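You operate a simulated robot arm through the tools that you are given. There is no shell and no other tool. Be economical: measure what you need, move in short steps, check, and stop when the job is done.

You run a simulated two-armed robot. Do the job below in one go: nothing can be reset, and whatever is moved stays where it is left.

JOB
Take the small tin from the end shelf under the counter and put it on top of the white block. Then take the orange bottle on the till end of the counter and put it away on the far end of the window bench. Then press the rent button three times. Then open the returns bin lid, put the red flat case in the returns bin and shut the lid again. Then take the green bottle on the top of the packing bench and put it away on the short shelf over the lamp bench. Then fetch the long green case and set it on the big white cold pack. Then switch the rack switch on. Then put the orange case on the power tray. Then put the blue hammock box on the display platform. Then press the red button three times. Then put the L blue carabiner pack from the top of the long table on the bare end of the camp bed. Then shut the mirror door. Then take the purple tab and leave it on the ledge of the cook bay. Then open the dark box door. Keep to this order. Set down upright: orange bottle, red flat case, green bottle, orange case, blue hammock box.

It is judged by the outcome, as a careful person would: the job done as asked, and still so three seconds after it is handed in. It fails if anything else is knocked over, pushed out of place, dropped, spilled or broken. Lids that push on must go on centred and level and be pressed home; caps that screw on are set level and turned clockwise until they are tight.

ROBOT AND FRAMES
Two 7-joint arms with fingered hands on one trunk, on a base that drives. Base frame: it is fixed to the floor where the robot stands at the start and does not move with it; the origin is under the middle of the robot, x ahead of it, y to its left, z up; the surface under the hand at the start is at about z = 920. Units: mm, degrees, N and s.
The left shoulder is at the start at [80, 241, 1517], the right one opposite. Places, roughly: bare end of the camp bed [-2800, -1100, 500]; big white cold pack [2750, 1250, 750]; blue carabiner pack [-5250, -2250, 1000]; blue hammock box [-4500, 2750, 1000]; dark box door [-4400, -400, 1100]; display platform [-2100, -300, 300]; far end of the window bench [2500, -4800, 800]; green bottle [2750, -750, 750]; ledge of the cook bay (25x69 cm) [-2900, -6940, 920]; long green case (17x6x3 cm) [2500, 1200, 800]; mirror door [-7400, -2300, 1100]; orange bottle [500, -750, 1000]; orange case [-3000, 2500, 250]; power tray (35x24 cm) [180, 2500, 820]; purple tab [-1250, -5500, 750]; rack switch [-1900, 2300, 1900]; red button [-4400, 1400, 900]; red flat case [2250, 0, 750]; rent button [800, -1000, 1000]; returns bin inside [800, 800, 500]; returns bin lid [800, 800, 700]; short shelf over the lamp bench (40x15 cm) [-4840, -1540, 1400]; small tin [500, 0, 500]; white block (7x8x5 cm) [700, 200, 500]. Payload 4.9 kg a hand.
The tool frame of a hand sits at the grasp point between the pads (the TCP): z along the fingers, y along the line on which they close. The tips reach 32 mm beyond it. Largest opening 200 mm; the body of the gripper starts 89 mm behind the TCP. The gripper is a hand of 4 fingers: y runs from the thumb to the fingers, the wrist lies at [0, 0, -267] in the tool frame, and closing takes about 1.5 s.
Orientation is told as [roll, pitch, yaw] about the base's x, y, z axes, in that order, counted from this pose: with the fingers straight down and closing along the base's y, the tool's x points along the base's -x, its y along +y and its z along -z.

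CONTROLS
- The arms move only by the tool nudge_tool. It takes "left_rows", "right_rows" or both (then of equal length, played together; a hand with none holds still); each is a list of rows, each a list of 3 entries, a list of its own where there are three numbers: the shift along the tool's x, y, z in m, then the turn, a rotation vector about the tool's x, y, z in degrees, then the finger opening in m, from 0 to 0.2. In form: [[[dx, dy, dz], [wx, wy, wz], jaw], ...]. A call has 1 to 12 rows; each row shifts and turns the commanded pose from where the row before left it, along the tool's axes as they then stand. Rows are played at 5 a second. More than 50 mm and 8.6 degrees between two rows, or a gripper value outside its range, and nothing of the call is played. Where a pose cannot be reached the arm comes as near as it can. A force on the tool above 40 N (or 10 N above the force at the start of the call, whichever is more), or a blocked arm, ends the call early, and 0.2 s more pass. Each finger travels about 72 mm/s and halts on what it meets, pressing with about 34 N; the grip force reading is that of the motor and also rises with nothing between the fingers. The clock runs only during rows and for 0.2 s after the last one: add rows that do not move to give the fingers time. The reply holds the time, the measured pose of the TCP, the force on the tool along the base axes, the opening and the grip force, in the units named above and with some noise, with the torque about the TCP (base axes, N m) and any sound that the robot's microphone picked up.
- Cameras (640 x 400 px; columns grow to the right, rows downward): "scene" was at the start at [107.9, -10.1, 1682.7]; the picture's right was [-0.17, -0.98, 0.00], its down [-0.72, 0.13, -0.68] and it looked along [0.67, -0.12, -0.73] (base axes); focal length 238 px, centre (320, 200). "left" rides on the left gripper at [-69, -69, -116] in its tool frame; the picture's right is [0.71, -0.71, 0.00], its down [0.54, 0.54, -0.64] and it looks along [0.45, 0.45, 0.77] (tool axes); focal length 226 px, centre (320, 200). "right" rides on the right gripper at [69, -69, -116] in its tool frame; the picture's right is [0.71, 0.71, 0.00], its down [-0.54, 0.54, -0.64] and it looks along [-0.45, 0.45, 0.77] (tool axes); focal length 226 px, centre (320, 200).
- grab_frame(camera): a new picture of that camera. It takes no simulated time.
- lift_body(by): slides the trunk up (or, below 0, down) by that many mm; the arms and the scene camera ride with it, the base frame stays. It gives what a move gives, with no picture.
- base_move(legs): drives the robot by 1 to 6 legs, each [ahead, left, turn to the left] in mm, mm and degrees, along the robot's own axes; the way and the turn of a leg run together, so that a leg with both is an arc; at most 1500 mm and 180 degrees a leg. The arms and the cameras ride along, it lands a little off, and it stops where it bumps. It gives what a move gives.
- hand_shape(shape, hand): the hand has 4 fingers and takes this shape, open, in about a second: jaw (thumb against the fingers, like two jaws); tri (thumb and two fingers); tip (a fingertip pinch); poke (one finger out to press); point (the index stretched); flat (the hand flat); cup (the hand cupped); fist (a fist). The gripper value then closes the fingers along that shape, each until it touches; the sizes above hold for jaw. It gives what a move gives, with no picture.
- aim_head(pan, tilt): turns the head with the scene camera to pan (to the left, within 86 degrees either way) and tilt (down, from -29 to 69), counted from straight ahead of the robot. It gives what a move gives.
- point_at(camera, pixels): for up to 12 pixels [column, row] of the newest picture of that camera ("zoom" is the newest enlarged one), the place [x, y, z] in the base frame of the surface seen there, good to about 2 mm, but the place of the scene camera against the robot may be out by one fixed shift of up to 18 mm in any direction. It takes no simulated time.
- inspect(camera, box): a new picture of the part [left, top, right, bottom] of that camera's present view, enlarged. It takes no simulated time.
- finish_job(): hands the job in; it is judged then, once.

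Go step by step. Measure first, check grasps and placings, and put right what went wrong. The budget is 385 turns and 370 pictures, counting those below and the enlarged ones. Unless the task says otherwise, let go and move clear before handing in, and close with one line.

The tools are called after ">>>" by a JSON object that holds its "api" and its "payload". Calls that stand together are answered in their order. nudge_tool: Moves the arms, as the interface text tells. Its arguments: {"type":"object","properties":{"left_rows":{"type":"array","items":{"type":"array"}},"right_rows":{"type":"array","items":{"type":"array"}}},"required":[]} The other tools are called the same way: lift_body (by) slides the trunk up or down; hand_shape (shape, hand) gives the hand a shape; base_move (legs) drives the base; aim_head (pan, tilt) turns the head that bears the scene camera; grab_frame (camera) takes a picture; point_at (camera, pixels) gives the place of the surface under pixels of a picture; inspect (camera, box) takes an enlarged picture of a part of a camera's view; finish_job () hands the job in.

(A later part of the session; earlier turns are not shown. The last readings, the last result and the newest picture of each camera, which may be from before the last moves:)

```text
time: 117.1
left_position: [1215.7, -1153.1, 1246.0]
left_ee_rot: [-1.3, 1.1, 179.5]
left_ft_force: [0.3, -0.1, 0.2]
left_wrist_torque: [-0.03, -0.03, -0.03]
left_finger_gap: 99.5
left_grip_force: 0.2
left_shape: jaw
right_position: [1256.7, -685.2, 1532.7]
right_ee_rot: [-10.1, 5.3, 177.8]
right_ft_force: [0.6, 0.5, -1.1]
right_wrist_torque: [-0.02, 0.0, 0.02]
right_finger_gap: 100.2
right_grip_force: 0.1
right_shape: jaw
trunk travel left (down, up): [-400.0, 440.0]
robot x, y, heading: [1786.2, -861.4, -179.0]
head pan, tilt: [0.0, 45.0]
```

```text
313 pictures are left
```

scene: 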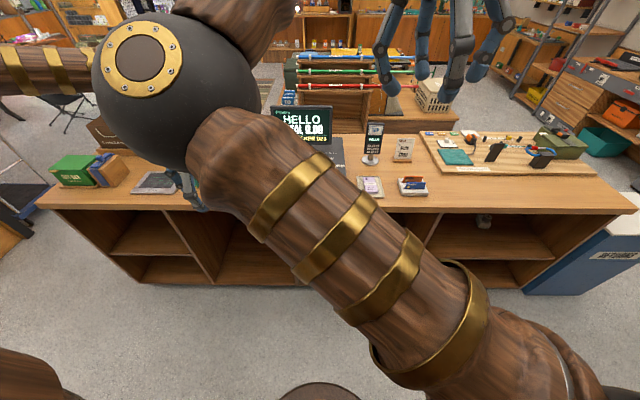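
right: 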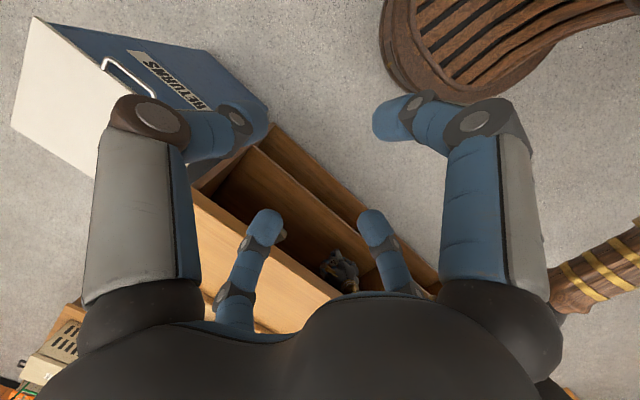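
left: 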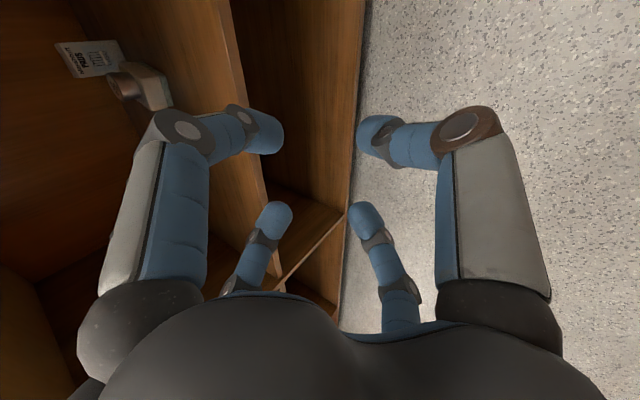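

The raised right arm blocks the view; lower it to the normal ready height and square it.

>>> {"api": "nudge_tool", "payload": {"right_rows": [[[0, 0, 0.045], [5, 2.6, 0], 0.1], [[0, 0, 0.045], [5, 2.6, 0], 0.1], [[0, 0, 0.045], [0, 0, 0], 0.1], [[0, 0, 0.045], [0, 0, 0], 0.1], [[0, 0, 0.045], [0, 0, 0], 0.1], [[0, 0, 0], [0, 0, 0], 0.1]]}}

>>> {"api": "grab_frame", "payload": {"camera": "scene"}}

>>> {"api": "grab_frame", "payload": {"camera": "right"}}

```text
time: 118.5
left_position: [1214.6, -1152.8, 1245.9]
left_ee_rot: [-1.1, 1.1, 179.6]
left_ft_force: [0.0, 0.7, 0.3]
left_wrist_torque: [-0.01, 0.0, -0.01]
left_finger_gap: 100.0
left_grip_force: 0.1
left_shape: jaw
right_position: [1296.6, -620.9, 1322.5]
right_ee_rot: [-20.2, 10.3, 176.4]
right_ft_force: [0.0, 0.1, 0.5]
right_wrist_torque: [-0.01, 0.03, -0.03]
right_finger_gap: 100.4
right_grip_force: 0.1
right_shape: jaw
trunk travel left (down, up): [-400.0, 440.0]
robot x, y, heading: [1787.8, -860.9, -179.2]
head pan, tilt: [0.0, 45.0]
```

```text
312 pictures are left
```

scene: 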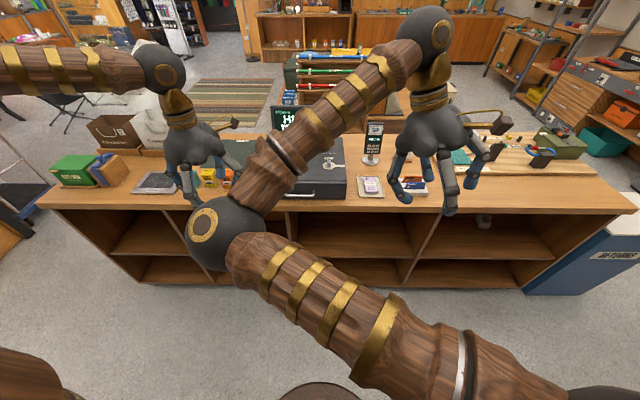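

```text
311 pictures are left
```

right: 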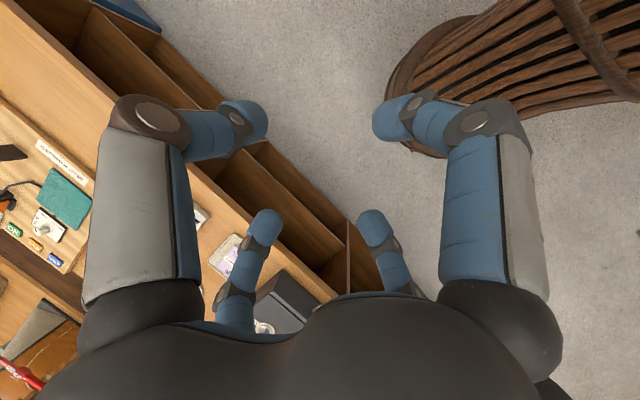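

I turned the wrong way; undo it. The bottle is hidden behind the till from here, so I'll measure the counter's far end for a way around.

>>> {"api": "nudge_tool", "payload": {"right_rows": [[[0, 0, 0], [-5, -2.6, 0], 0.1], [[0, 0, 0], [-5, -2.6, 0], 0.1], [[0, 0, 0], [-5, -2.6, 0], 0.1], [[0, 0, 0], [-5, -2.6, 0], 0.1], [[0, 0, 0], [0, 0, 0], 0.1]]}}

>>> {"api": "aim_head", "payload": {"pan": 45, "tilt": 30}}

>>> {"api": "grab_frame", "payload": {"camera": "scene"}}

```text
time: 119.7
left_position: [1214.0, -1153.0, 1246.4]
left_ee_rot: [-1.1, 1.1, 179.5]
left_ft_force: [-0.2, 0.3, -0.9]
left_wrist_torque: [0.0, -0.03, 0.0]
left_finger_gap: 99.8
left_grip_force: 0.0
left_shape: jaw
right_position: [1293.2, -620.4, 1321.5]
right_ee_rot: [0.0, 0.1, 178.3]
right_ft_force: [-0.5, -0.4, -0.2]
right_wrist_torque: [-0.01, 0.0, 0.0]
right_finger_gap: 100.4
right_grip_force: 0.0
right_shape: jaw
trunk travel left (down, up): [-400.0, 440.0]
robot x, y, heading: [1790.6, -857.2, -179.1]
head pan, tilt: [0.0, 45.0]
```

```text
time: 120.8
left_position: [1215.2, -1152.0, 1245.8]
left_ee_rot: [-1.1, 1.1, 179.6]
left_ft_force: [0.0, 0.3, 0.1]
left_wrist_torque: [-0.01, 0.02, -0.01]
left_finger_gap: 99.7
left_grip_force: 0.0
left_shape: jaw
right_position: [1293.7, -620.9, 1321.9]
right_ee_rot: [-0.1, 0.0, 178.4]
right_ft_force: [0.2, 0.4, 1.0]
right_wrist_torque: [-0.01, 0.03, 0.01]
right_finger_gap: 100.1
right_grip_force: 0.1
right_shape: jaw
trunk travel left (down, up): [-400.0, 440.0]
robot x, y, heading: [1788.4, -858.2, -179.3]
head pan, tilt: [45.0, 30.0]
```

```text
310 pictures are left
```

scene: 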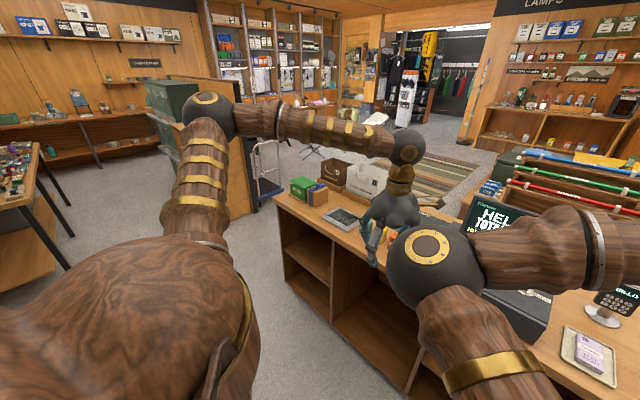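

There's a gap between the counter end (275,195) and the cart/cabinet (250,190). Measure it.

>>> {"api": "point_at", "payload": {"camera": "scene", "pixels": [[275, 193], [280, 275], [268, 205], [283, 185], [240, 215], [60, 265], [35, 150], [330, 165], [250, 85], [305, 150]]}}

```text
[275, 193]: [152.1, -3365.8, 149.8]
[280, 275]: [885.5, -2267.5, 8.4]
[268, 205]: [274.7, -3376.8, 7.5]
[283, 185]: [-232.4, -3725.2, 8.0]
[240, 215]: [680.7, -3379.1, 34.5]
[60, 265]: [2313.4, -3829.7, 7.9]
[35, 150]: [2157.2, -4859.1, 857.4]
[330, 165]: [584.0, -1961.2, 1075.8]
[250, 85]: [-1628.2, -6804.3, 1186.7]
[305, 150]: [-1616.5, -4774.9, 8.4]
```

The counter ends at y≈-2267 and the cabinet/cart starts at y≈-3370: a 1.1 m gap. I'll drive around the till end to the front side.

>>> {"api": "base_move", "payload": {"legs": [[0, 1000, 0], [0, 960, -0.7], [1500, 0, 0], [640, 0, 0]]}}

>>> {"api": "aim_head", "payload": {"pan": -60, "tilt": 30}}

>>> {"api": "grab_frame", "payload": {"camera": "scene"}}

```text
time: 135.8
left_position: [187.1, -3225.4, 1245.4]
left_ee_rot: [-0.8, 1.0, -167.0]
left_ft_force: [-1.0, 0.6, -1.0]
left_wrist_torque: [-0.04, -0.03, 0.0]
left_finger_gap: 99.7
left_grip_force: 0.0
left_shape: jaw
right_position: [140.2, -2687.5, 1321.0]
right_ee_rot: [-0.1, 0.0, -168.2]
right_ft_force: [-0.4, 0.1, -1.2]
right_wrist_torque: [0.02, -0.04, 0.0]
right_finger_gap: 100.1
right_grip_force: 0.1
right_shape: jaw
trunk travel left (down, up): [-400.0, 440.0]
robot x, y, heading: [671.5, -2805.7, -165.7]
head pan, tilt: [45.0, 30.0]
stopped in leg 3: the robot was blocked; the commanded pose is now the measured one
```

```text
time: 137.6
left_position: [187.5, -3224.3, 1248.3]
left_ee_rot: [-0.9, 0.8, -167.3]
left_ft_force: [0.2, -0.1, 0.4]
left_wrist_torque: [0.0, -0.01, 0.03]
left_finger_gap: 99.8
left_grip_force: 0.0
left_shape: jaw
right_position: [142.3, -2687.0, 1323.6]
right_ee_rot: [-0.2, -0.1, -168.5]
right_ft_force: [0.1, 0.4, 0.1]
right_wrist_torque: [0.0, 0.01, 0.0]
right_finger_gap: 100.3
right_grip_force: 0.0
right_shape: jaw
trunk travel left (down, up): [-400.0, 440.0]
robot x, y, heading: [674.8, -2805.1, -166.0]
head pan, tilt: [-60.0, 30.0]
```

```text
309 pictures are left
```

scene: 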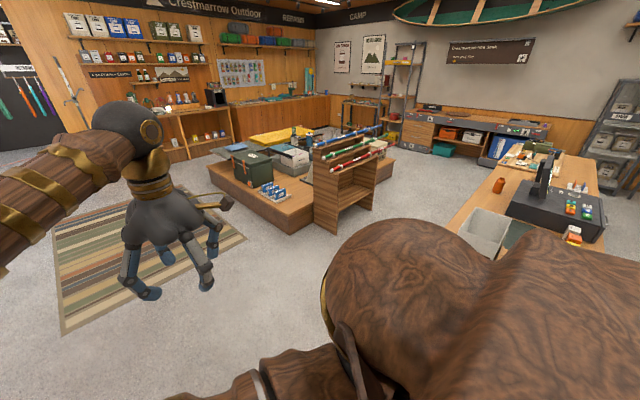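

The drive got blocked and I twisted to -166°. Look left to see what the left arm met.

>>> {"api": "aim_head", "payload": {"pan": 50, "tilt": 30}}

>>> {"api": "grab_frame", "payload": {"camera": "scene"}}

```text
time: 139.4
left_position: [186.2, -3223.1, 1248.3]
left_ee_rot: [-1.0, 0.9, -167.2]
left_ft_force: [-0.2, 0.2, 0.1]
left_wrist_torque: [0.04, -0.02, 0.01]
left_finger_gap: 100.1
left_grip_force: 0.1
left_shape: jaw
right_position: [140.9, -2686.2, 1323.2]
right_ee_rot: [-0.2, 0.0, -168.6]
right_ft_force: [-0.9, 0.5, -0.3]
right_wrist_torque: [0.02, 0.0, 0.0]
right_finger_gap: 100.3
right_grip_force: 0.1
right_shape: jaw
trunk travel left (down, up): [-400.0, 440.0]
robot x, y, heading: [671.0, -2804.4, -166.2]
head pan, tilt: [50.0, 30.0]
```

```text
308 pictures are left
```

scene: 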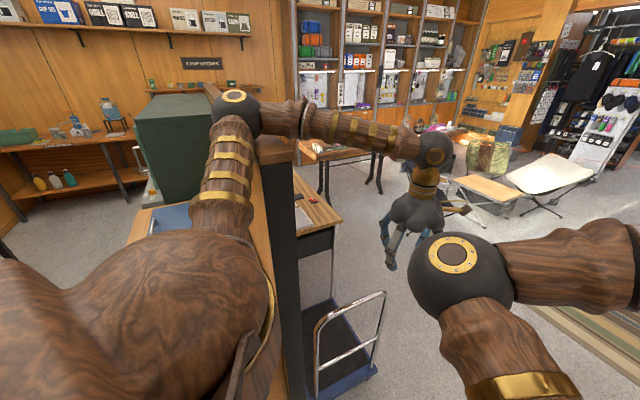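

The left elbow at (235,98) appears against the wooden partition. Measure, then shift right (toward the counter) and straighten heading.

>>> {"api": "point_at", "payload": {"camera": "scene", "pixels": [[235, 110], [222, 150], [275, 155], [265, 180], [240, 85], [290, 200], [350, 290], [330, 325]]}}

```text
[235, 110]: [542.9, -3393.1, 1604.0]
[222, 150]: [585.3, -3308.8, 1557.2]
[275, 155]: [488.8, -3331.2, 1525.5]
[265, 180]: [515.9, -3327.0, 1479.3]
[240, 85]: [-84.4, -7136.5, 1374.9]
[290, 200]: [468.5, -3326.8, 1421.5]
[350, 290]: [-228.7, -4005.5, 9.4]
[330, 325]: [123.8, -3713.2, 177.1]
```

The partition at y≈-3327 is what the elbow met. Shift right 170 mm, square the heading, then continue ahead.

>>> {"api": "base_move", "payload": {"legs": [[0, -170, 0], [0, 0, -14]]}}

```text
time: 141.8
left_position: [55.5, -2928.7, 1245.1]
left_ee_rot: [-0.9, 1.1, 178.8]
left_ft_force: [-0.4, 0.8, -0.5]
left_wrist_torque: [0.0, -0.02, -0.02]
left_finger_gap: 100.0
left_grip_force: 0.1
left_shape: jaw
right_position: [141.5, -2396.8, 1322.1]
right_ee_rot: [-0.2, 0.1, 177.4]
right_ft_force: [0.0, 0.8, 0.3]
right_wrist_torque: [0.01, 0.03, -0.01]
right_finger_gap: 100.2
right_grip_force: 0.1
right_shape: jaw
trunk travel left (down, up): [-400.0, 440.0]
robot x, y, heading: [630.8, -2641.7, 180.1]
head pan, tilt: [50.0, 30.0]
```

>>> {"api": "base_move", "payload": {"legs": [[1000, 0, 0]]}}

>>> {"api": "aim_head", "payload": {"pan": -75, "tilt": 30}}

>>> {"api": "grab_frame", "payload": {"camera": "scene"}}

```text
time: 147.0
left_position: [-950.1, -2922.3, 1246.1]
left_ee_rot: [-0.8, 1.1, 178.4]
left_ft_force: [0.3, 0.4, -0.8]
left_wrist_torque: [0.01, 0.03, -0.01]
left_finger_gap: 99.7
left_grip_force: 0.1
left_shape: jaw
right_position: [-860.4, -2389.6, 1322.2]
right_ee_rot: [-0.1, 0.2, 177.2]
right_ft_force: [0.7, 0.8, 0.3]
right_wrist_torque: [0.0, 0.06, -0.01]
right_finger_gap: 100.1
right_grip_force: 0.1
right_shape: jaw
trunk travel left (down, up): [-400.0, 440.0]
robot x, y, heading: [-374.5, -2637.4, 179.5]
head pan, tilt: [50.0, 30.0]
```

```text
time: 149.0
left_position: [-950.5, -2921.7, 1245.0]
left_ee_rot: [-0.9, 1.1, 178.6]
left_ft_force: [0.7, -0.3, 0.2]
left_wrist_torque: [0.01, -0.01, 0.0]
left_finger_gap: 99.8
left_grip_force: 0.2
left_shape: jaw
right_position: [-862.8, -2390.4, 1322.6]
right_ee_rot: [-0.1, 0.2, 177.2]
right_ft_force: [-0.2, 0.9, -0.2]
right_wrist_torque: [0.02, 0.01, -0.02]
right_finger_gap: 100.3
right_grip_force: 0.1
right_shape: jaw
trunk travel left (down, up): [-400.0, 440.0]
robot x, y, heading: [-370.4, -2637.2, 180.0]
head pan, tilt: [-75.0, 30.0]
```

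```text
307 pictures are left
```

scene: 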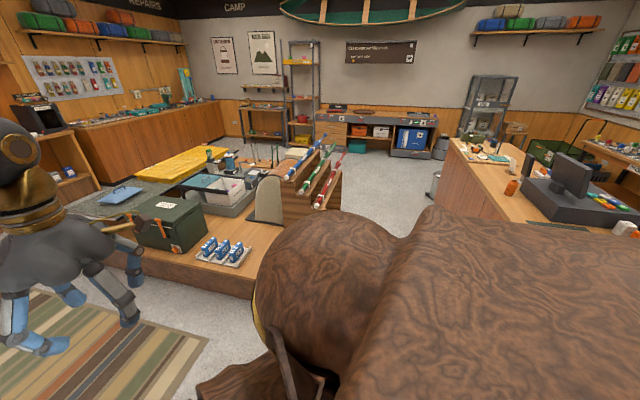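

Turn right 180° here in the open, then strafe along the counter front to the bottle.

>>> {"api": "base_move", "payload": {"legs": [[0, 0, -180], [0, 1000, 0], [0, 830, 0]]}}

>>> {"api": "aim_head", "payload": {"pan": 0, "tilt": 40}}

>>> {"api": "grab_frame", "payload": {"camera": "scene"}}

```text
time: 165.5
left_position: [111.0, -489.1, 1246.0]
left_ee_rot: [-0.8, 1.1, 1.5]
left_ft_force: [-0.3, -0.5, 0.1]
left_wrist_torque: [0.0, -0.01, -0.02]
left_finger_gap: 100.0
left_grip_force: 0.1
left_shape: jaw
right_position: [48.8, -1025.1, 1322.2]
right_ee_rot: [-0.2, 0.1, 0.2]
right_ft_force: [0.0, -0.2, -0.3]
right_wrist_torque: [0.02, 0.0, 0.0]
right_finger_gap: 100.2
right_grip_force: 0.1
right_shape: jaw
trunk travel left (down, up): [-400.0, 440.0]
robot x, y, heading: [-452.3, -799.7, 2.7]
head pan, tilt: [-75.0, 30.0]
```

```text
time: 166.9
left_position: [110.4, -488.8, 1245.2]
left_ee_rot: [-0.9, 1.0, 1.5]
left_ft_force: [0.7, 0.1, -0.1]
left_wrist_torque: [-0.01, 0.02, 0.01]
left_finger_gap: 99.6
left_grip_force: 0.0
left_shape: jaw
right_position: [48.9, -1023.8, 1321.9]
right_ee_rot: [-0.1, 0.1, 0.3]
right_ft_force: [-0.4, 0.1, -0.2]
right_wrist_torque: [0.03, 0.03, 0.02]
right_finger_gap: 100.2
right_grip_force: 0.1
right_shape: jaw
trunk travel left (down, up): [-400.0, 440.0]
robot x, y, heading: [-455.7, -800.3, 2.6]
head pan, tilt: [0.0, 40.0]
```

```text
306 pictures are left
```

scene: 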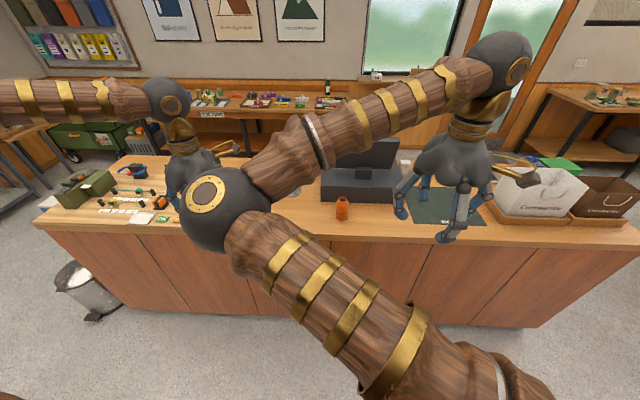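

The bottle stands at (342,208). Zoom and measure.

>>> {"api": "inspect", "payload": {"camera": "scene", "box": [300, 170, 400, 232]}}

>>> {"api": "point_at", "payload": {"camera": "zoom", "pixels": [[240, 245], [295, 245], [268, 285], [268, 180], [268, 215], [268, 320], [400, 200], [550, 250]]}}

```text
6.40 times, centred on (350, 201) of scene
```

zoom: 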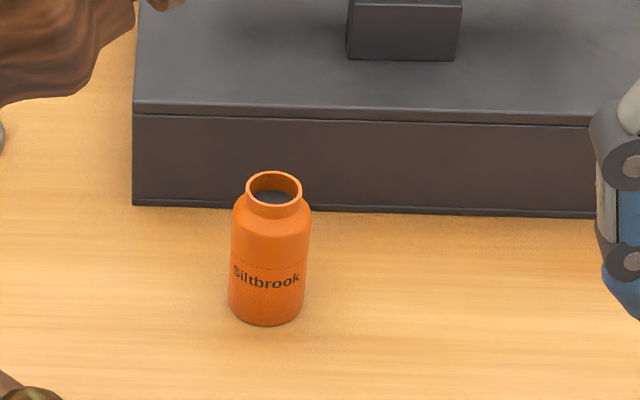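

```text
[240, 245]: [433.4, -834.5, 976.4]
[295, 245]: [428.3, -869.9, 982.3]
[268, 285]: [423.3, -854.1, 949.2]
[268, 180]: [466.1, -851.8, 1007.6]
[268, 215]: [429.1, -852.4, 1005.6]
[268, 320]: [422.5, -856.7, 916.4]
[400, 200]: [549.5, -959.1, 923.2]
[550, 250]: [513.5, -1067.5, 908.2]
```

Open-topped orange bottle at ≈(450,-853), z 910–1030. Bring the right hand above it by driving.

>>> {"api": "base_move", "payload": {"legs": [[395, 171, -2.6]]}}

>>> {"api": "grab_frame", "payload": {"camera": "right"}}

>>> {"api": "grab_frame", "payload": {"camera": "scene"}}

```text
time: 169.6
left_position: [512.7, -334.1, 1246.3]
left_ee_rot: [-0.8, 1.1, -0.6]
left_ft_force: [1.1, -0.7, -0.1]
left_wrist_torque: [0.04, -0.05, 0.0]
left_finger_gap: 100.0
left_grip_force: 0.1
left_shape: jaw
right_position: [431.9, -866.8, 1321.9]
right_ee_rot: [0.0, 0.1, -2.0]
right_ft_force: [0.1, -0.8, 0.7]
right_wrist_torque: [0.03, -0.03, 0.0]
right_finger_gap: 100.0
right_grip_force: 0.0
right_shape: jaw
trunk travel left (down, up): [-400.0, 440.0]
robot x, y, heading: [-58.1, -628.7, 0.7]
head pan, tilt: [0.0, 40.0]
```

```text
304 pictures are left
```

right: 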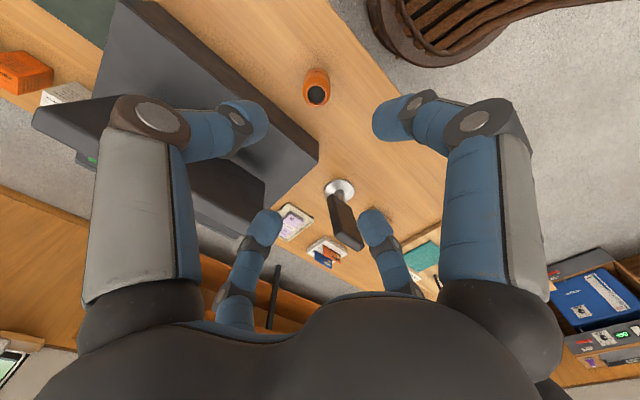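

```text
303 pictures are left
```

scene: 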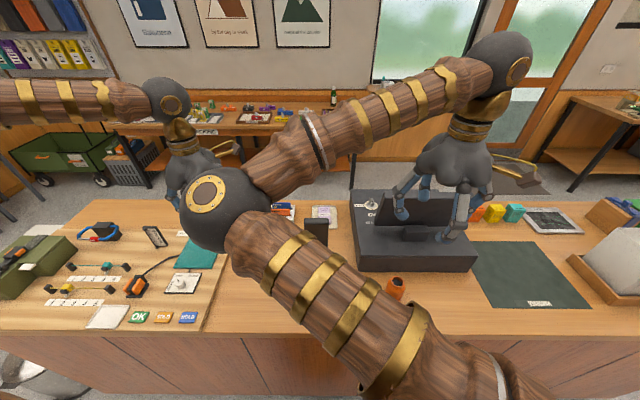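

Measure the bottle with the right camera (mouth at (317,95)).

>>> {"api": "point_at", "payload": {"camera": "right", "pixels": [[309, 92], [325, 95], [317, 86], [317, 104], [316, 70], [306, 78], [327, 80], [350, 110], [300, 110], [120, 60]]}}

```text
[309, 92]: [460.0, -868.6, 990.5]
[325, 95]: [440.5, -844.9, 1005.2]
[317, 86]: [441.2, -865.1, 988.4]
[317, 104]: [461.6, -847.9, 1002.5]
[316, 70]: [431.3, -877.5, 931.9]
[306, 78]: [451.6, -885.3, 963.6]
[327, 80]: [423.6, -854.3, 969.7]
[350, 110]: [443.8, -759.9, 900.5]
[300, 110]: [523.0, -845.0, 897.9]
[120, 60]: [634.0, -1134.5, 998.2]
```

Bottle centre ≈(453,-856), radius 30, z 900–1005. Align, rotate the right hand 45° to keep clear of the till, descend partway.

>>> {"api": "nudge_tool", "payload": {"right_rows": [[[-0.021, 0.011, 0], [0, 0, 0], 0.09], [[0, 0, 0], [0, 0, 7.8], 0.09], [[0, 0, 0], [0, 0, 7.8], 0.09], [[0, 0, 0], [0, 0, 7.8], 0.09], [[0, 0, 0], [0, 0, 7.8], 0.09], [[0, 0, 0], [0, 0, 7.8], 0.09], [[0, 0, 0], [0, 0, 7.8], 0.09], [[0, 0, 0.048], [0, 0, 0], 0.09], [[0, 0, 0.048], [0, 0, 0], 0.09], [[0, 0, 0.048], [0, 0, 0], 0.09], [[0, 0, 0.048], [0, 0, 0], 0.09], [[0, 0, 0], [0, 0, 0], 0.09]]}}

>>> {"api": "grab_frame", "payload": {"camera": "right"}}

```text
time: 172.2
left_position: [512.6, -334.4, 1244.6]
left_ee_rot: [-0.9, 1.1, -0.7]
left_ft_force: [-0.3, 0.2, 0.0]
left_wrist_torque: [0.01, 0.01, -0.01]
left_finger_gap: 99.9
left_grip_force: 0.1
left_shape: jaw
right_position: [452.0, -857.8, 1129.0]
right_ee_rot: [-0.3, -0.1, -48.8]
right_ft_force: [-0.1, -0.4, -0.5]
right_wrist_torque: [-0.02, 0.01, 0.03]
right_finger_gap: 90.3
right_grip_force: 0.0
right_shape: jaw
trunk travel left (down, up): [-400.0, 440.0]
robot x, y, heading: [-59.9, -628.9, 0.8]
head pan, tilt: [0.0, 40.0]
```

```text
302 pictures are left
```

right: 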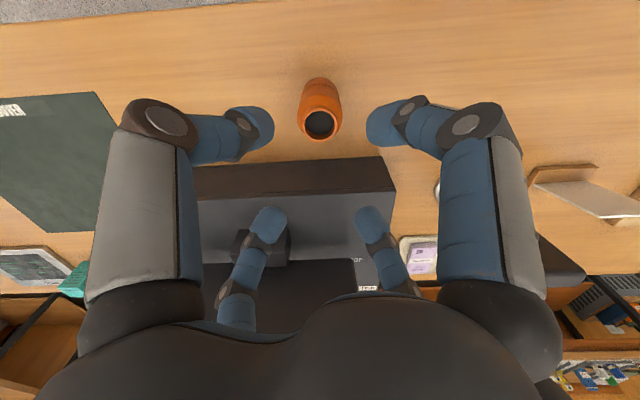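

Aligned. Check console heights under the far fingers before descending.

>>> {"api": "point_at", "payload": {"camera": "right", "pixels": [[300, 165], [300, 178], [330, 210], [270, 240], [320, 108], [320, 138], [306, 125], [334, 125], [320, 275]]}}

```text
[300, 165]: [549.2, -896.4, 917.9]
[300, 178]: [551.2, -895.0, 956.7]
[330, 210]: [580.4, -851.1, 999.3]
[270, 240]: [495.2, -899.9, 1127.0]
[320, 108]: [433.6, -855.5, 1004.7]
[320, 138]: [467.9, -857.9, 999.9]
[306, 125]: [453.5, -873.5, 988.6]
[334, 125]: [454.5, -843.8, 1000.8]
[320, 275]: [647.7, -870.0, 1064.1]
```

Mouth centre (451,-857); far knuckles reach x≈526 < 550. Descend and close.

>>> {"api": "nudge_tool", "payload": {"right_rows": [[[0, 0, 0.0415], [0, 0, 0], 0.09], [[0, 0, 0.0415], [0, 0, 0], 0.09], [[0, 0, 0.0415], [0, 0, 0], 0.09], [[0, 0, 0.0415], [0, 0, 0], 0.09], [[0, 0, 0], [0, 0, 0], 0.09]]}}

>>> {"api": "nudge_tool", "payload": {"right_rows": [[[0, 0, 0], [0, 0, 0], 0.045], [[0, 0, 0], [0, 0, 0], 0.045], [[0, 0, 0], [0, 0, 0], 0.045], [[0, 0, 0], [0, 0, 0], 0.045], [[0, 0, 0], [0, 0, 0], 0.045]]}}

>>> {"api": "grab_frame", "payload": {"camera": "right"}}

```text
time: 173.4
left_position: [512.3, -332.8, 1245.7]
left_ee_rot: [-1.0, 1.0, -0.7]
left_ft_force: [0.9, -0.2, 0.8]
left_wrist_torque: [0.01, 0.0, -0.02]
left_finger_gap: 99.7
left_grip_force: 0.0
left_shape: jaw
right_position: [453.5, -857.8, 960.9]
right_ee_rot: [-0.1, 0.0, -48.8]
right_ft_force: [0.7, -0.8, 0.7]
right_wrist_torque: [0.0, -0.01, -0.05]
right_finger_gap: 90.5
right_grip_force: 0.0
right_shape: jaw
trunk travel left (down, up): [-400.0, 440.0]
robot x, y, heading: [-65.7, -628.3, 0.4]
head pan, tilt: [0.0, 40.0]
```

```text
time: 174.6
left_position: [514.8, -333.8, 1245.5]
left_ee_rot: [-0.9, 1.1, -0.8]
left_ft_force: [-0.3, -0.5, 0.6]
left_wrist_torque: [-0.01, 0.0, 0.02]
left_finger_gap: 100.0
left_grip_force: 0.0
left_shape: jaw
right_position: [453.4, -857.7, 963.2]
right_ee_rot: [-0.2, 0.0, -48.8]
right_ft_force: [-0.4, -0.1, 0.4]
right_wrist_torque: [0.02, -0.04, 0.0]
right_finger_gap: 49.6
right_grip_force: 34.3
right_shape: jaw
trunk travel left (down, up): [-400.0, 440.0]
robot x, y, heading: [-58.1, -627.0, 0.7]
head pan, tilt: [0.0, 40.0]
```

```text
301 pictures are left
```

right: 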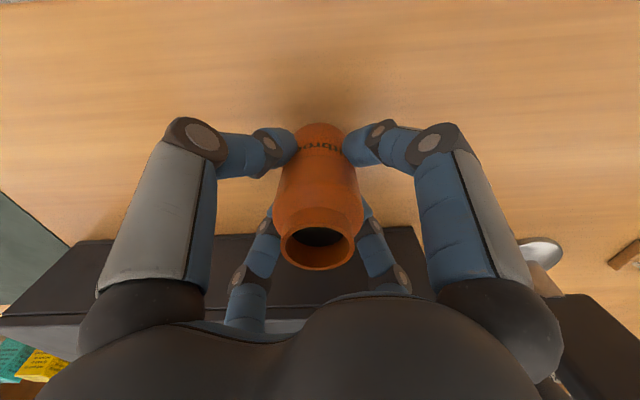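

Gripped at 49.6 mm. Lift 300 mm and check.

>>> {"api": "nudge_tool", "payload": {"right_rows": [[[0, 0, -0.03], [0, 0, 0], 0.045], [[0, 0, -0.045], [0, 0, 0], 0.045], [[0, 0, -0.045], [0, 0, 0], 0.045], [[0, 0, -0.045], [0, 0, 0], 0.045], [[0, 0, -0.045], [0, 0, 0], 0.045], [[0, 0, -0.045], [0, 0, 0], 0.045], [[0, 0, -0.045], [0, 0, 0], 0.045], [[0, 0, 0], [0, 0, 0], 0.045]]}}

>>> {"api": "base_move", "payload": {"legs": [[-330, 0, -0.7], [0, -1100, 0], [0, -1030, 0]]}}

>>> {"api": "grab_frame", "payload": {"camera": "right"}}

```text
time: 176.4
left_position: [514.6, -333.4, 1246.0]
left_ee_rot: [-0.9, 1.2, -0.6]
left_ft_force: [-0.1, -0.6, 0.7]
left_wrist_torque: [0.03, 0.01, 0.0]
left_finger_gap: 100.2
left_grip_force: 0.1
left_shape: jaw
right_position: [451.4, -855.3, 1263.5]
right_ee_rot: [-0.2, 0.0, -48.7]
right_ft_force: [-0.1, -0.3, -2.3]
right_wrist_torque: [0.02, -0.01, -0.01]
right_finger_gap: 49.5
right_grip_force: 33.8
right_shape: jaw
trunk travel left (down, up): [-400.0, 440.0]
robot x, y, heading: [-62.6, -626.4, 0.3]
head pan, tilt: [0.0, 40.0]
```

```text
time: 188.8
left_position: [178.8, -2515.1, 1246.0]
left_ee_rot: [-0.9, 1.1, -3.6]
left_ft_force: [0.4, 1.0, 0.3]
left_wrist_torque: [-0.02, 0.02, 0.03]
left_finger_gap: 100.0
left_grip_force: 0.1
left_shape: jaw
right_position: [91.0, -3032.7, 1263.5]
right_ee_rot: [-0.3, 0.0, -51.5]
right_ft_force: [0.3, 0.1, -1.3]
right_wrist_torque: [-0.05, 0.0, 0.0]
right_finger_gap: 49.9
right_grip_force: 33.8
right_shape: jaw
trunk travel left (down, up): [-400.0, 440.0]
robot x, y, heading: [-407.9, -2781.3, -2.1]
head pan, tilt: [0.0, 40.0]
```

```text
300 pictures are left
```

right: 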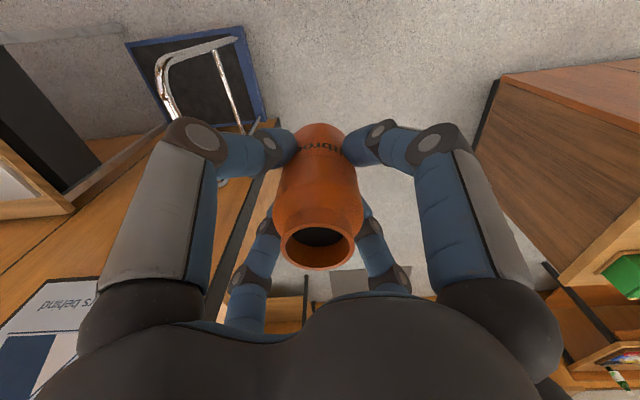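

Bottle secure and upright. Straighten and drive ahead through the gap.

>>> {"api": "base_move", "payload": {"legs": [[0, 50, 2.1], [1300, 0, 0], [550, 0, 0]]}}

>>> {"api": "aim_head", "payload": {"pan": -60, "tilt": 30}}

>>> {"api": "grab_frame", "payload": {"camera": "scene"}}

```text
time: 198.7
left_position: [2027.5, -2443.1, 1246.0]
left_ee_rot: [-1.0, 1.1, -0.8]
left_ft_force: [-0.8, -0.5, 0.3]
left_wrist_torque: [-0.01, -0.01, -0.02]
left_finger_gap: 100.0
left_grip_force: 0.1
left_shape: jaw
right_position: [1963.7, -2963.5, 1263.7]
right_ee_rot: [-0.1, -0.1, -49.0]
right_ft_force: [-0.3, -0.4, -1.2]
right_wrist_torque: [0.0, -0.06, -0.02]
right_finger_gap: 49.5
right_grip_force: 33.6
right_shape: jaw
trunk travel left (down, up): [-400.0, 440.0]
robot x, y, heading: [1456.4, -2732.4, 0.4]
head pan, tilt: [0.0, 40.0]
```

```text
time: 200.0
left_position: [2028.7, -2443.1, 1246.1]
left_ee_rot: [-0.9, 1.1, -0.9]
left_ft_force: [0.4, -0.8, 0.1]
left_wrist_torque: [-0.01, 0.02, 0.02]
left_finger_gap: 99.8
left_grip_force: 0.1
left_shape: jaw
right_position: [1963.7, -2964.1, 1264.0]
right_ee_rot: [-0.2, -0.1, -49.0]
right_ft_force: [0.3, -0.3, -1.7]
right_wrist_torque: [0.01, -0.03, 0.0]
right_finger_gap: 49.6
right_grip_force: 33.7
right_shape: jaw
trunk travel left (down, up): [-400.0, 440.0]
robot x, y, heading: [1453.3, -2733.5, 0.1]
head pan, tilt: [-60.0, 30.0]
```

```text
299 pictures are left
```

scene: 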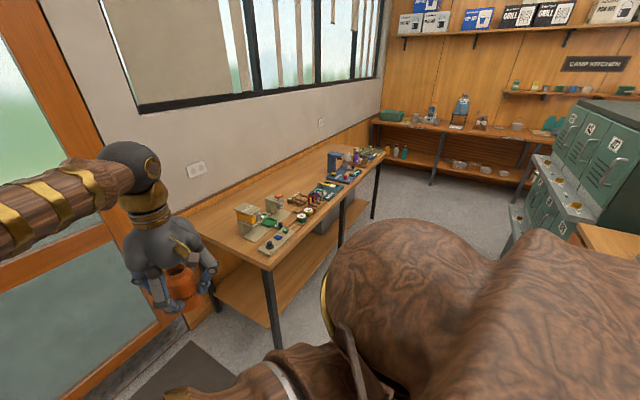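

The window bench runs away from me with items along its front. Strafe right toward its far end and look again.

>>> {"api": "base_move", "payload": {"legs": [[0, -1000, 0], [0, -750, 0]]}}

>>> {"api": "aim_head", "payload": {"pan": -20, "tilt": 40}}

>>> {"api": "grab_frame", "payload": {"camera": "scene"}}

>>> {"api": "grab_frame", "payload": {"camera": "right"}}

```text
time: 208.9
left_position: [2015.9, -4205.4, 1245.7]
left_ee_rot: [-0.8, 1.1, -2.1]
left_ft_force: [0.4, -0.2, -1.0]
left_wrist_torque: [-0.02, -0.01, -0.01]
left_finger_gap: 99.9
left_grip_force: 0.0
left_shape: jaw
right_position: [1943.1, -4725.3, 1263.5]
right_ee_rot: [-0.2, 0.0, -50.2]
right_ft_force: [0.0, 0.9, -1.0]
right_wrist_torque: [0.0, 0.01, -0.01]
right_finger_gap: 49.8
right_grip_force: 34.3
right_shape: jaw
trunk travel left (down, up): [-400.0, 440.0]
robot x, y, heading: [1435.3, -4481.5, -0.8]
head pan, tilt: [-60.0, 30.0]
```

```text
time: 209.9
left_position: [2015.6, -4205.4, 1245.6]
left_ee_rot: [-0.9, 1.1, -1.9]
left_ft_force: [0.3, -0.1, 0.0]
left_wrist_torque: [-0.04, -0.01, -0.01]
left_finger_gap: 99.9
left_grip_force: 0.1
left_shape: jaw
right_position: [1941.8, -4723.9, 1263.5]
right_ee_rot: [-0.2, 0.1, -50.1]
right_ft_force: [-0.3, -0.3, -1.5]
right_wrist_torque: [0.0, 0.02, -0.02]
right_finger_gap: 49.7
right_grip_force: 34.0
right_shape: jaw
trunk travel left (down, up): [-400.0, 440.0]
robot x, y, heading: [1434.3, -4486.4, -0.8]
head pan, tilt: [-20.0, 40.0]
```

```text
298 pictures are left
```

scene: 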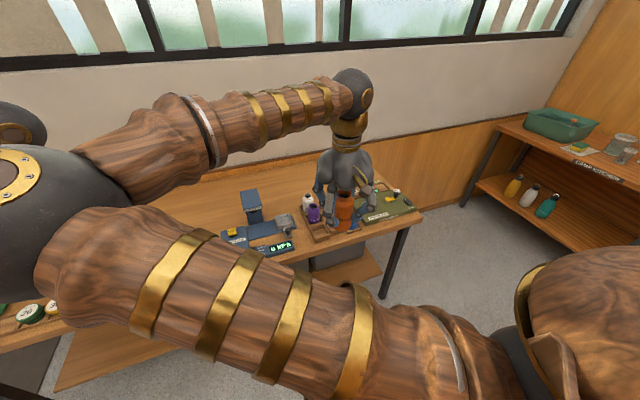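

```text
297 pictures are left
```

right: 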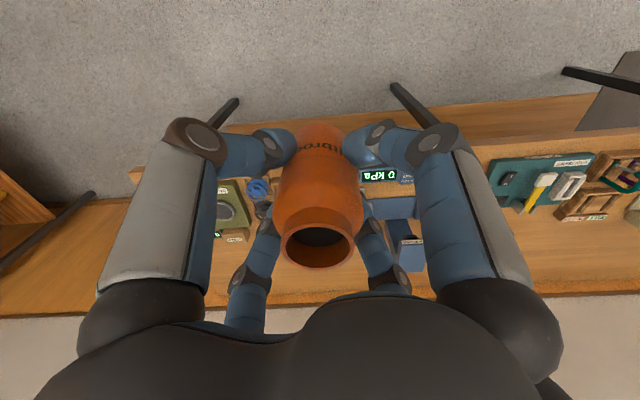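

I see the far end of the bench at (415,205) with a green plate and pots. Enlarge.

>>> {"api": "inspect", "payload": {"camera": "scene", "box": [220, 130, 460, 280]}}

>>> {"api": "point_at", "payload": {"camera": "zoom", "pixels": [[80, 140], [160, 120], [490, 165], [535, 210], [400, 250], [440, 160], [380, 245], [220, 255], [250, 110], [230, 190], [470, 175], [200, 200]]}}

```text
2.67 times, centred on (340, 205) of scene
```

zoom: 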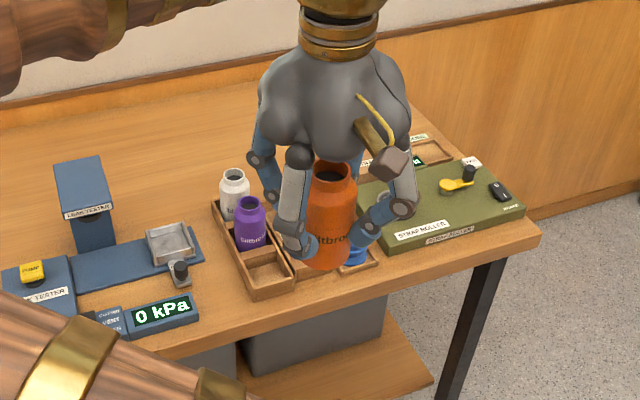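

```text
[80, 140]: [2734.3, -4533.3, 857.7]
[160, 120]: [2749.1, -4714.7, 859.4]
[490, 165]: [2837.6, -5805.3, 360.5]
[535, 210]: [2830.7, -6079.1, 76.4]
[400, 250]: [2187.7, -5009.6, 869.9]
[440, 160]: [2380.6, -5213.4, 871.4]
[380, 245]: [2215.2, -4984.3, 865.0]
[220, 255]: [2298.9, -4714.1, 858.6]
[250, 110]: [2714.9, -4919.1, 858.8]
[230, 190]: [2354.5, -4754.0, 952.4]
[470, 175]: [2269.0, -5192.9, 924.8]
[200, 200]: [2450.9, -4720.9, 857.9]
```

The bare back area of the far end around (2560,-4850) suits; the bottle must clear the white bottle near (2390,-4770). Move base in, then look from the right-hand camera.

>>> {"api": "base_move", "payload": {"legs": [[0, -150, 0.8], [330, 0, 0]]}}

>>> {"api": "aim_head", "payload": {"pan": -25, "tilt": 50}}

>>> {"api": "grab_frame", "payload": {"camera": "scene"}}

>>> {"api": "grab_frame", "payload": {"camera": "right"}}

```text
time: 213.1
left_position: [2338.6, -4340.1, 1245.6]
left_ee_rot: [-0.9, 1.0, -1.0]
left_ft_force: [-0.3, 0.0, -0.3]
left_wrist_torque: [0.0, -0.03, 0.02]
left_finger_gap: 99.8
left_grip_force: 0.0
left_shape: jaw
right_position: [2274.7, -4861.7, 1264.5]
right_ee_rot: [-0.1, 0.0, -49.1]
right_ft_force: [-0.4, 0.4, -2.3]
right_wrist_torque: [0.01, -0.02, 0.01]
right_finger_gap: 49.9
right_grip_force: 34.0
right_shape: jaw
trunk travel left (down, up): [-400.0, 440.0]
robot x, y, heading: [1762.0, -4629.7, 0.3]
head pan, tilt: [-20.0, 40.0]
```

```text
time: 213.8
left_position: [2341.1, -4341.0, 1245.9]
left_ee_rot: [-0.9, 1.2, -0.9]
left_ft_force: [-0.3, 0.0, -0.6]
left_wrist_torque: [-0.02, 0.01, -0.03]
left_finger_gap: 99.9
left_grip_force: 0.1
left_shape: jaw
right_position: [2276.1, -4862.6, 1262.9]
right_ee_rot: [-0.1, 0.0, -49.1]
right_ft_force: [-0.4, 0.4, -1.8]
right_wrist_torque: [-0.03, 0.03, -0.02]
right_finger_gap: 49.7
right_grip_force: 33.5
right_shape: jaw
trunk travel left (down, up): [-400.0, 440.0]
robot x, y, heading: [1765.8, -4628.4, 0.1]
head pan, tilt: [-25.0, 50.0]
```

```text
295 pictures are left
```

scene: 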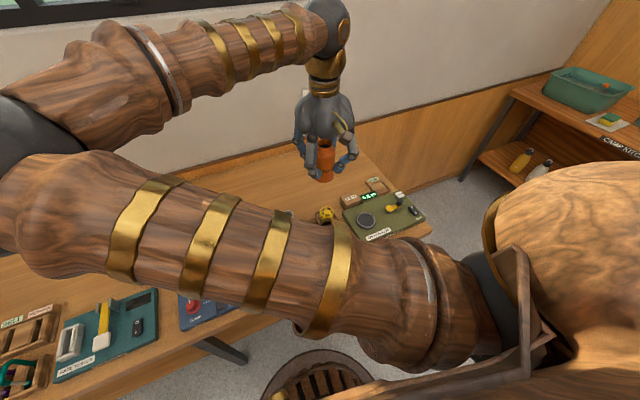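

```text
294 pictures are left
```

right: 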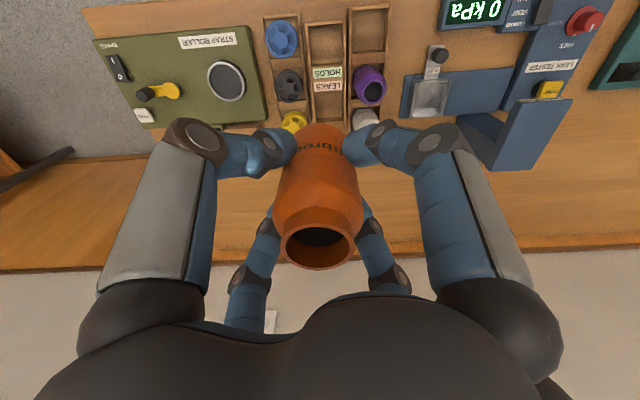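

Measure the bare back strip and neighbours with the right camera.

>>> {"api": "point_at", "payload": {"camera": "right", "pixels": [[230, 200], [400, 210], [400, 245], [230, 255], [365, 125], [292, 118], [150, 200], [262, 100], [500, 160], [460, 200]]}}

```text
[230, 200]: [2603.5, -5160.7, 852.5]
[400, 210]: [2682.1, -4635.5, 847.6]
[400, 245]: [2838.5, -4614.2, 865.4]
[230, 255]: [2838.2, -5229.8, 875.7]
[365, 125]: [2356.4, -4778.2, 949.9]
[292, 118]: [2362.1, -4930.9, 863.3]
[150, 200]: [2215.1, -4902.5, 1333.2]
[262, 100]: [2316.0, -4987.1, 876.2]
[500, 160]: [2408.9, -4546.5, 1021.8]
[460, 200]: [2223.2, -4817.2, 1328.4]
```

Bench top z≈850, back at x≈2835. Move the bottle over (2570,-4930), above the bare strip.

>>> {"api": "nudge_tool", "payload": {"right_rows": [[[-0.035, 0.02544, 0], [0, 0, 0], 0.045], [[-0.035, 0.02544, 0], [0, 0, 0], 0.045], [[-0.035, 0.02544, 0], [0, 0, 0], 0.045], [[-0.035, 0.02544, 0], [0, 0, 0], 0.045], [[-0.035, 0.02544, 0], [0, 0, 0], 0.045], [[-0.035, 0.02544, 0], [0, 0, 0], 0.045], [[-0.035, 0.02544, 0], [0, 0, 0], 0.045], [[0, 0, 0], [0, 0, 0], 0.045]]}}

>>> {"api": "grab_frame", "payload": {"camera": "right"}}

```text
time: 215.6
left_position: [2340.7, -4339.2, 1245.9]
left_ee_rot: [-0.9, 1.1, -1.1]
left_ft_force: [-0.1, -0.3, -0.3]
left_wrist_torque: [-0.03, 0.0, -0.01]
left_finger_gap: 99.8
left_grip_force: 0.1
left_shape: jaw
right_position: [2569.8, -4930.3, 1263.6]
right_ee_rot: [-0.2, 0.0, -49.2]
right_ft_force: [0.0, 0.2, -1.4]
right_wrist_torque: [0.02, -0.04, -0.03]
right_finger_gap: 49.7
right_grip_force: 33.6
right_shape: jaw
trunk travel left (down, up): [-400.0, 440.0]
robot x, y, heading: [1767.3, -4631.6, 0.4]
head pan, tilt: [-25.0, 50.0]
```

```text
293 pictures are left
```

right: 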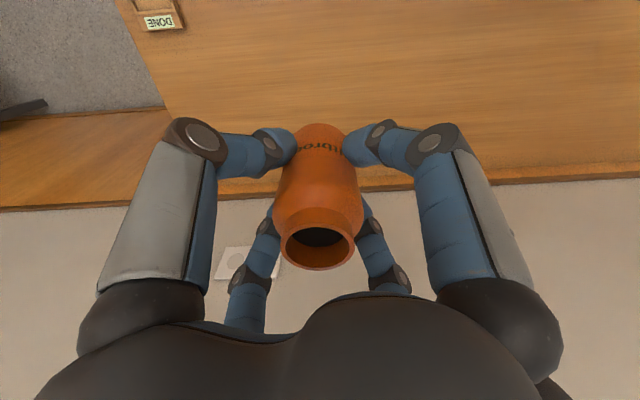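

The spot is bare. Descend ~340 mm.

>>> {"api": "nudge_tool", "payload": {"right_rows": [[[0, 0, 0.0485], [0, 0, 0], 0.045], [[0, 0, 0.0485], [0, 0, 0], 0.045], [[0, 0, 0.0485], [0, 0, 0], 0.045], [[0, 0, 0.0485], [0, 0, 0], 0.045], [[0, 0, 0.0485], [0, 0, 0], 0.045], [[0, 0, 0.0485], [0, 0, 0], 0.045], [[0, 0, 0.048], [0, 0, 0], 0.045], [[0, 0, 0], [0, 0, 0], 0.045]]}}

>>> {"api": "nudge_tool", "payload": {"right_rows": [[[0, 0, 0.003], [0, 0, 0], 0.045], [[0, 0, 0.003], [0, 0, 0], 0.045], [[0, 0, 0.002], [0, 0, 0], 0.045], [[0, 0, 0], [0, 0, 0], 0.045]]}}

```text
time: 217.4
left_position: [2340.2, -4339.4, 1247.5]
left_ee_rot: [-0.9, 1.1, -1.0]
left_ft_force: [0.8, -0.1, 0.1]
left_wrist_torque: [-0.03, 0.0, 0.0]
left_finger_gap: 99.8
left_grip_force: 0.1
left_shape: jaw
right_position: [2570.6, -4929.3, 925.1]
right_ee_rot: [-0.2, -0.1, -49.1]
right_ft_force: [-0.8, 1.8, -1.1]
right_wrist_torque: [-0.03, 0.01, 0.0]
right_finger_gap: 49.5
right_grip_force: 33.9
right_shape: jaw
trunk travel left (down, up): [-400.0, 440.0]
robot x, y, heading: [1766.4, -4630.1, -0.1]
head pan, tilt: [-25.0, 50.0]
```

```text
time: 218.4
left_position: [2341.3, -4341.0, 1245.3]
left_ee_rot: [-1.0, 1.2, -1.1]
left_ft_force: [0.2, -1.0, 0.3]
left_wrist_torque: [-0.02, -0.02, -0.05]
left_finger_gap: 100.0
left_grip_force: 0.0
left_shape: jaw
right_position: [2570.5, -4929.9, 916.6]
right_ee_rot: [-0.1, 0.0, -49.1]
right_ft_force: [0.9, 1.0, -2.0]
right_wrist_torque: [-0.01, 0.02, 0.0]
right_finger_gap: 49.7
right_grip_force: 34.5
right_shape: jaw
trunk travel left (down, up): [-400.0, 440.0]
robot x, y, heading: [1763.5, -4629.8, 0.4]
head pan, tilt: [-25.0, 50.0]
```

>>> {"api": "nudge_tool", "payload": {"right_rows": [[[0, 0, 0.002], [0, 0, 0], 0.045], [[0, 0, 0.002], [0, 0, 0], 0.045], [[0, 0, 0], [0, 0, 0], 0.045]]}}

```text
time: 219.2
left_position: [2339.4, -4340.6, 1245.9]
left_ee_rot: [-0.9, 1.1, -0.9]
left_ft_force: [-0.7, -0.4, 0.4]
left_wrist_torque: [-0.02, 0.01, -0.01]
left_finger_gap: 100.1
left_grip_force: 0.1
left_shape: jaw
right_position: [2569.0, -4930.0, 911.4]
right_ee_rot: [-0.2, -0.1, -49.1]
right_ft_force: [-0.1, -0.6, -2.2]
right_wrist_torque: [-0.01, -0.02, 0.03]
right_finger_gap: 49.7
right_grip_force: 34.3
right_shape: jaw
trunk travel left (down, up): [-400.0, 440.0]
robot x, y, heading: [1765.2, -4628.2, 0.3]
head pan, tilt: [-25.0, 50.0]
```

No contact yet; continue in small steps.

>>> {"api": "nudge_tool", "payload": {"right_rows": [[[0, 0, 0.002], [0, 0, 0], 0.045], [[0, 0, 0], [0, 0, 0], 0.045], [[0, 0, 0.0015], [0, 0, 0], 0.045], [[0, 0, 0], [0, 0, 0], 0.045]]}}

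```text
time: 220.2
left_position: [2338.9, -4339.4, 1247.1]
left_ee_rot: [-0.9, 1.1, -1.0]
left_ft_force: [0.3, 0.7, -0.2]
left_wrist_torque: [0.05, 0.01, -0.01]
left_finger_gap: 100.0
left_grip_force: 0.0
left_shape: jaw
right_position: [2569.2, -4930.0, 911.1]
right_ee_rot: [-0.3, -0.1, -49.1]
right_ft_force: [0.9, 1.0, 12.6]
right_wrist_torque: [-0.02, 0.12, 0.0]
right_finger_gap: 50.1
right_grip_force: 34.2
right_shape: jaw
trunk travel left (down, up): [-400.0, 440.0]
robot x, y, heading: [1762.9, -4629.3, 0.2]
head pan, tilt: [-25.0, 50.0]
```

Contact at 12.6 N. Open and withdraw upward.

>>> {"api": "nudge_tool", "payload": {"right_rows": [[[0, 0, -0.0015], [0, 0, 0], 0.06], [[0, 0, 0], [0, 0, 0], 0.075], [[0, 0, 0], [0, 0, 0], 0.09], [[0, 0, 0], [0, 0, 0], 0.09], [[0, 0, -0.045], [0, 0, 0], 0.09], [[0, 0, -0.045], [0, 0, 0], 0.09], [[0, 0, -0.045], [0, 0, 0], 0.09], [[0, 0, -0.045], [0, 0, 0], 0.09], [[0, 0, -0.045], [0, 0, 0], 0.09], [[0, 0, -0.045], [0, 0, 0], 0.09]]}}

>>> {"api": "grab_frame", "payload": {"camera": "right"}}

```text
time: 222.4
left_position: [2338.6, -4341.0, 1246.3]
left_ee_rot: [-0.9, 1.1, -1.0]
left_ft_force: [0.6, 0.1, -1.0]
left_wrist_torque: [0.02, -0.01, -0.01]
left_finger_gap: 100.0
left_grip_force: 0.0
left_shape: jaw
right_position: [2569.8, -4930.8, 1181.4]
right_ee_rot: [-0.1, 0.0, -49.1]
right_ft_force: [0.8, 0.3, 0.0]
right_wrist_torque: [-0.03, -0.02, 0.01]
right_finger_gap: 90.0
right_grip_force: 0.0
right_shape: jaw
trunk travel left (down, up): [-400.0, 440.0]
robot x, y, heading: [1763.6, -4630.2, 0.1]
head pan, tilt: [-25.0, 50.0]
```

```text
292 pictures are left
```

right: 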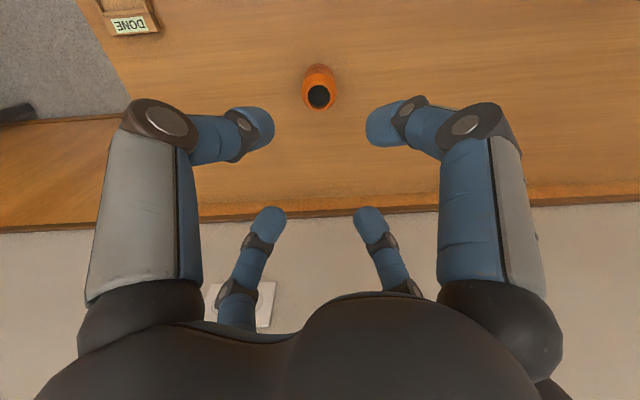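

The orange bottle stands upright. Next the rent button: retract, then drive back up the corridor and turn to face the till's rear.

>>> {"api": "nudge_tool", "payload": {"right_rows": [[[0.0, 0.0, -0.045], [0, 0, 0], 0.09], [[0.035, -0.025, -0.02], [0, 0, -7.8], 0.09], [[0.04, -0.02, -0.01], [0, 0, -7.8], 0.09], [[0.045, -0.01, 0], [0, 0, -7.8], 0.09], [[0.048, -0.005, 0], [0, 0, -7.8], 0.09], [[0.048, 0, 0], [0, 0, -7.8], 0.09], [[0.048, 0, 0], [0, 0, -7.8], 0.09], [[0.04, 0, 0], [0, 0, 0], 0.09]]}}

>>> {"api": "base_move", "payload": {"legs": [[-280, 0, 0], [0, 1000, 0], [0, 1000, 0], [0, 1450, 0]]}}

```text
time: 224.2
left_position: [2340.0, -4340.0, 1247.1]
left_ee_rot: [-0.9, 1.0, -0.9]
left_ft_force: [-0.2, 0.0, 0.1]
left_wrist_torque: [0.01, -0.03, 0.01]
left_finger_gap: 99.8
left_grip_force: 0.1
left_shape: jaw
right_position: [2261.8, -4849.2, 1256.7]
right_ee_rot: [-0.2, 0.1, -2.2]
right_ft_force: [-0.5, 0.0, -0.2]
right_wrist_torque: [0.0, -0.03, 0.0]
right_finger_gap: 89.5
right_grip_force: 0.0
right_shape: jaw
trunk travel left (down, up): [-400.0, 440.0]
robot x, y, heading: [1764.8, -4628.5, 0.1]
head pan, tilt: [-25.0, 50.0]
```

```text
time: 242.6
left_position: [2086.6, -897.7, 1245.8]
left_ee_rot: [-0.9, 1.0, -3.3]
left_ft_force: [0.4, -0.1, 0.7]
left_wrist_torque: [-0.01, 0.01, -0.05]
left_finger_gap: 99.7
left_grip_force: 0.0
left_shape: jaw
right_position: [1991.6, -1404.5, 1254.8]
right_ee_rot: [-0.1, 0.1, -4.5]
right_ft_force: [0.3, 0.2, 0.6]
right_wrist_torque: [0.03, -0.03, 0.0]
right_finger_gap: 89.6
right_grip_force: 0.1
right_shape: jaw
trunk travel left (down, up): [-400.0, 440.0]
robot x, y, heading: [1503.1, -1163.2, -1.9]
head pan, tilt: [-25.0, 50.0]
```

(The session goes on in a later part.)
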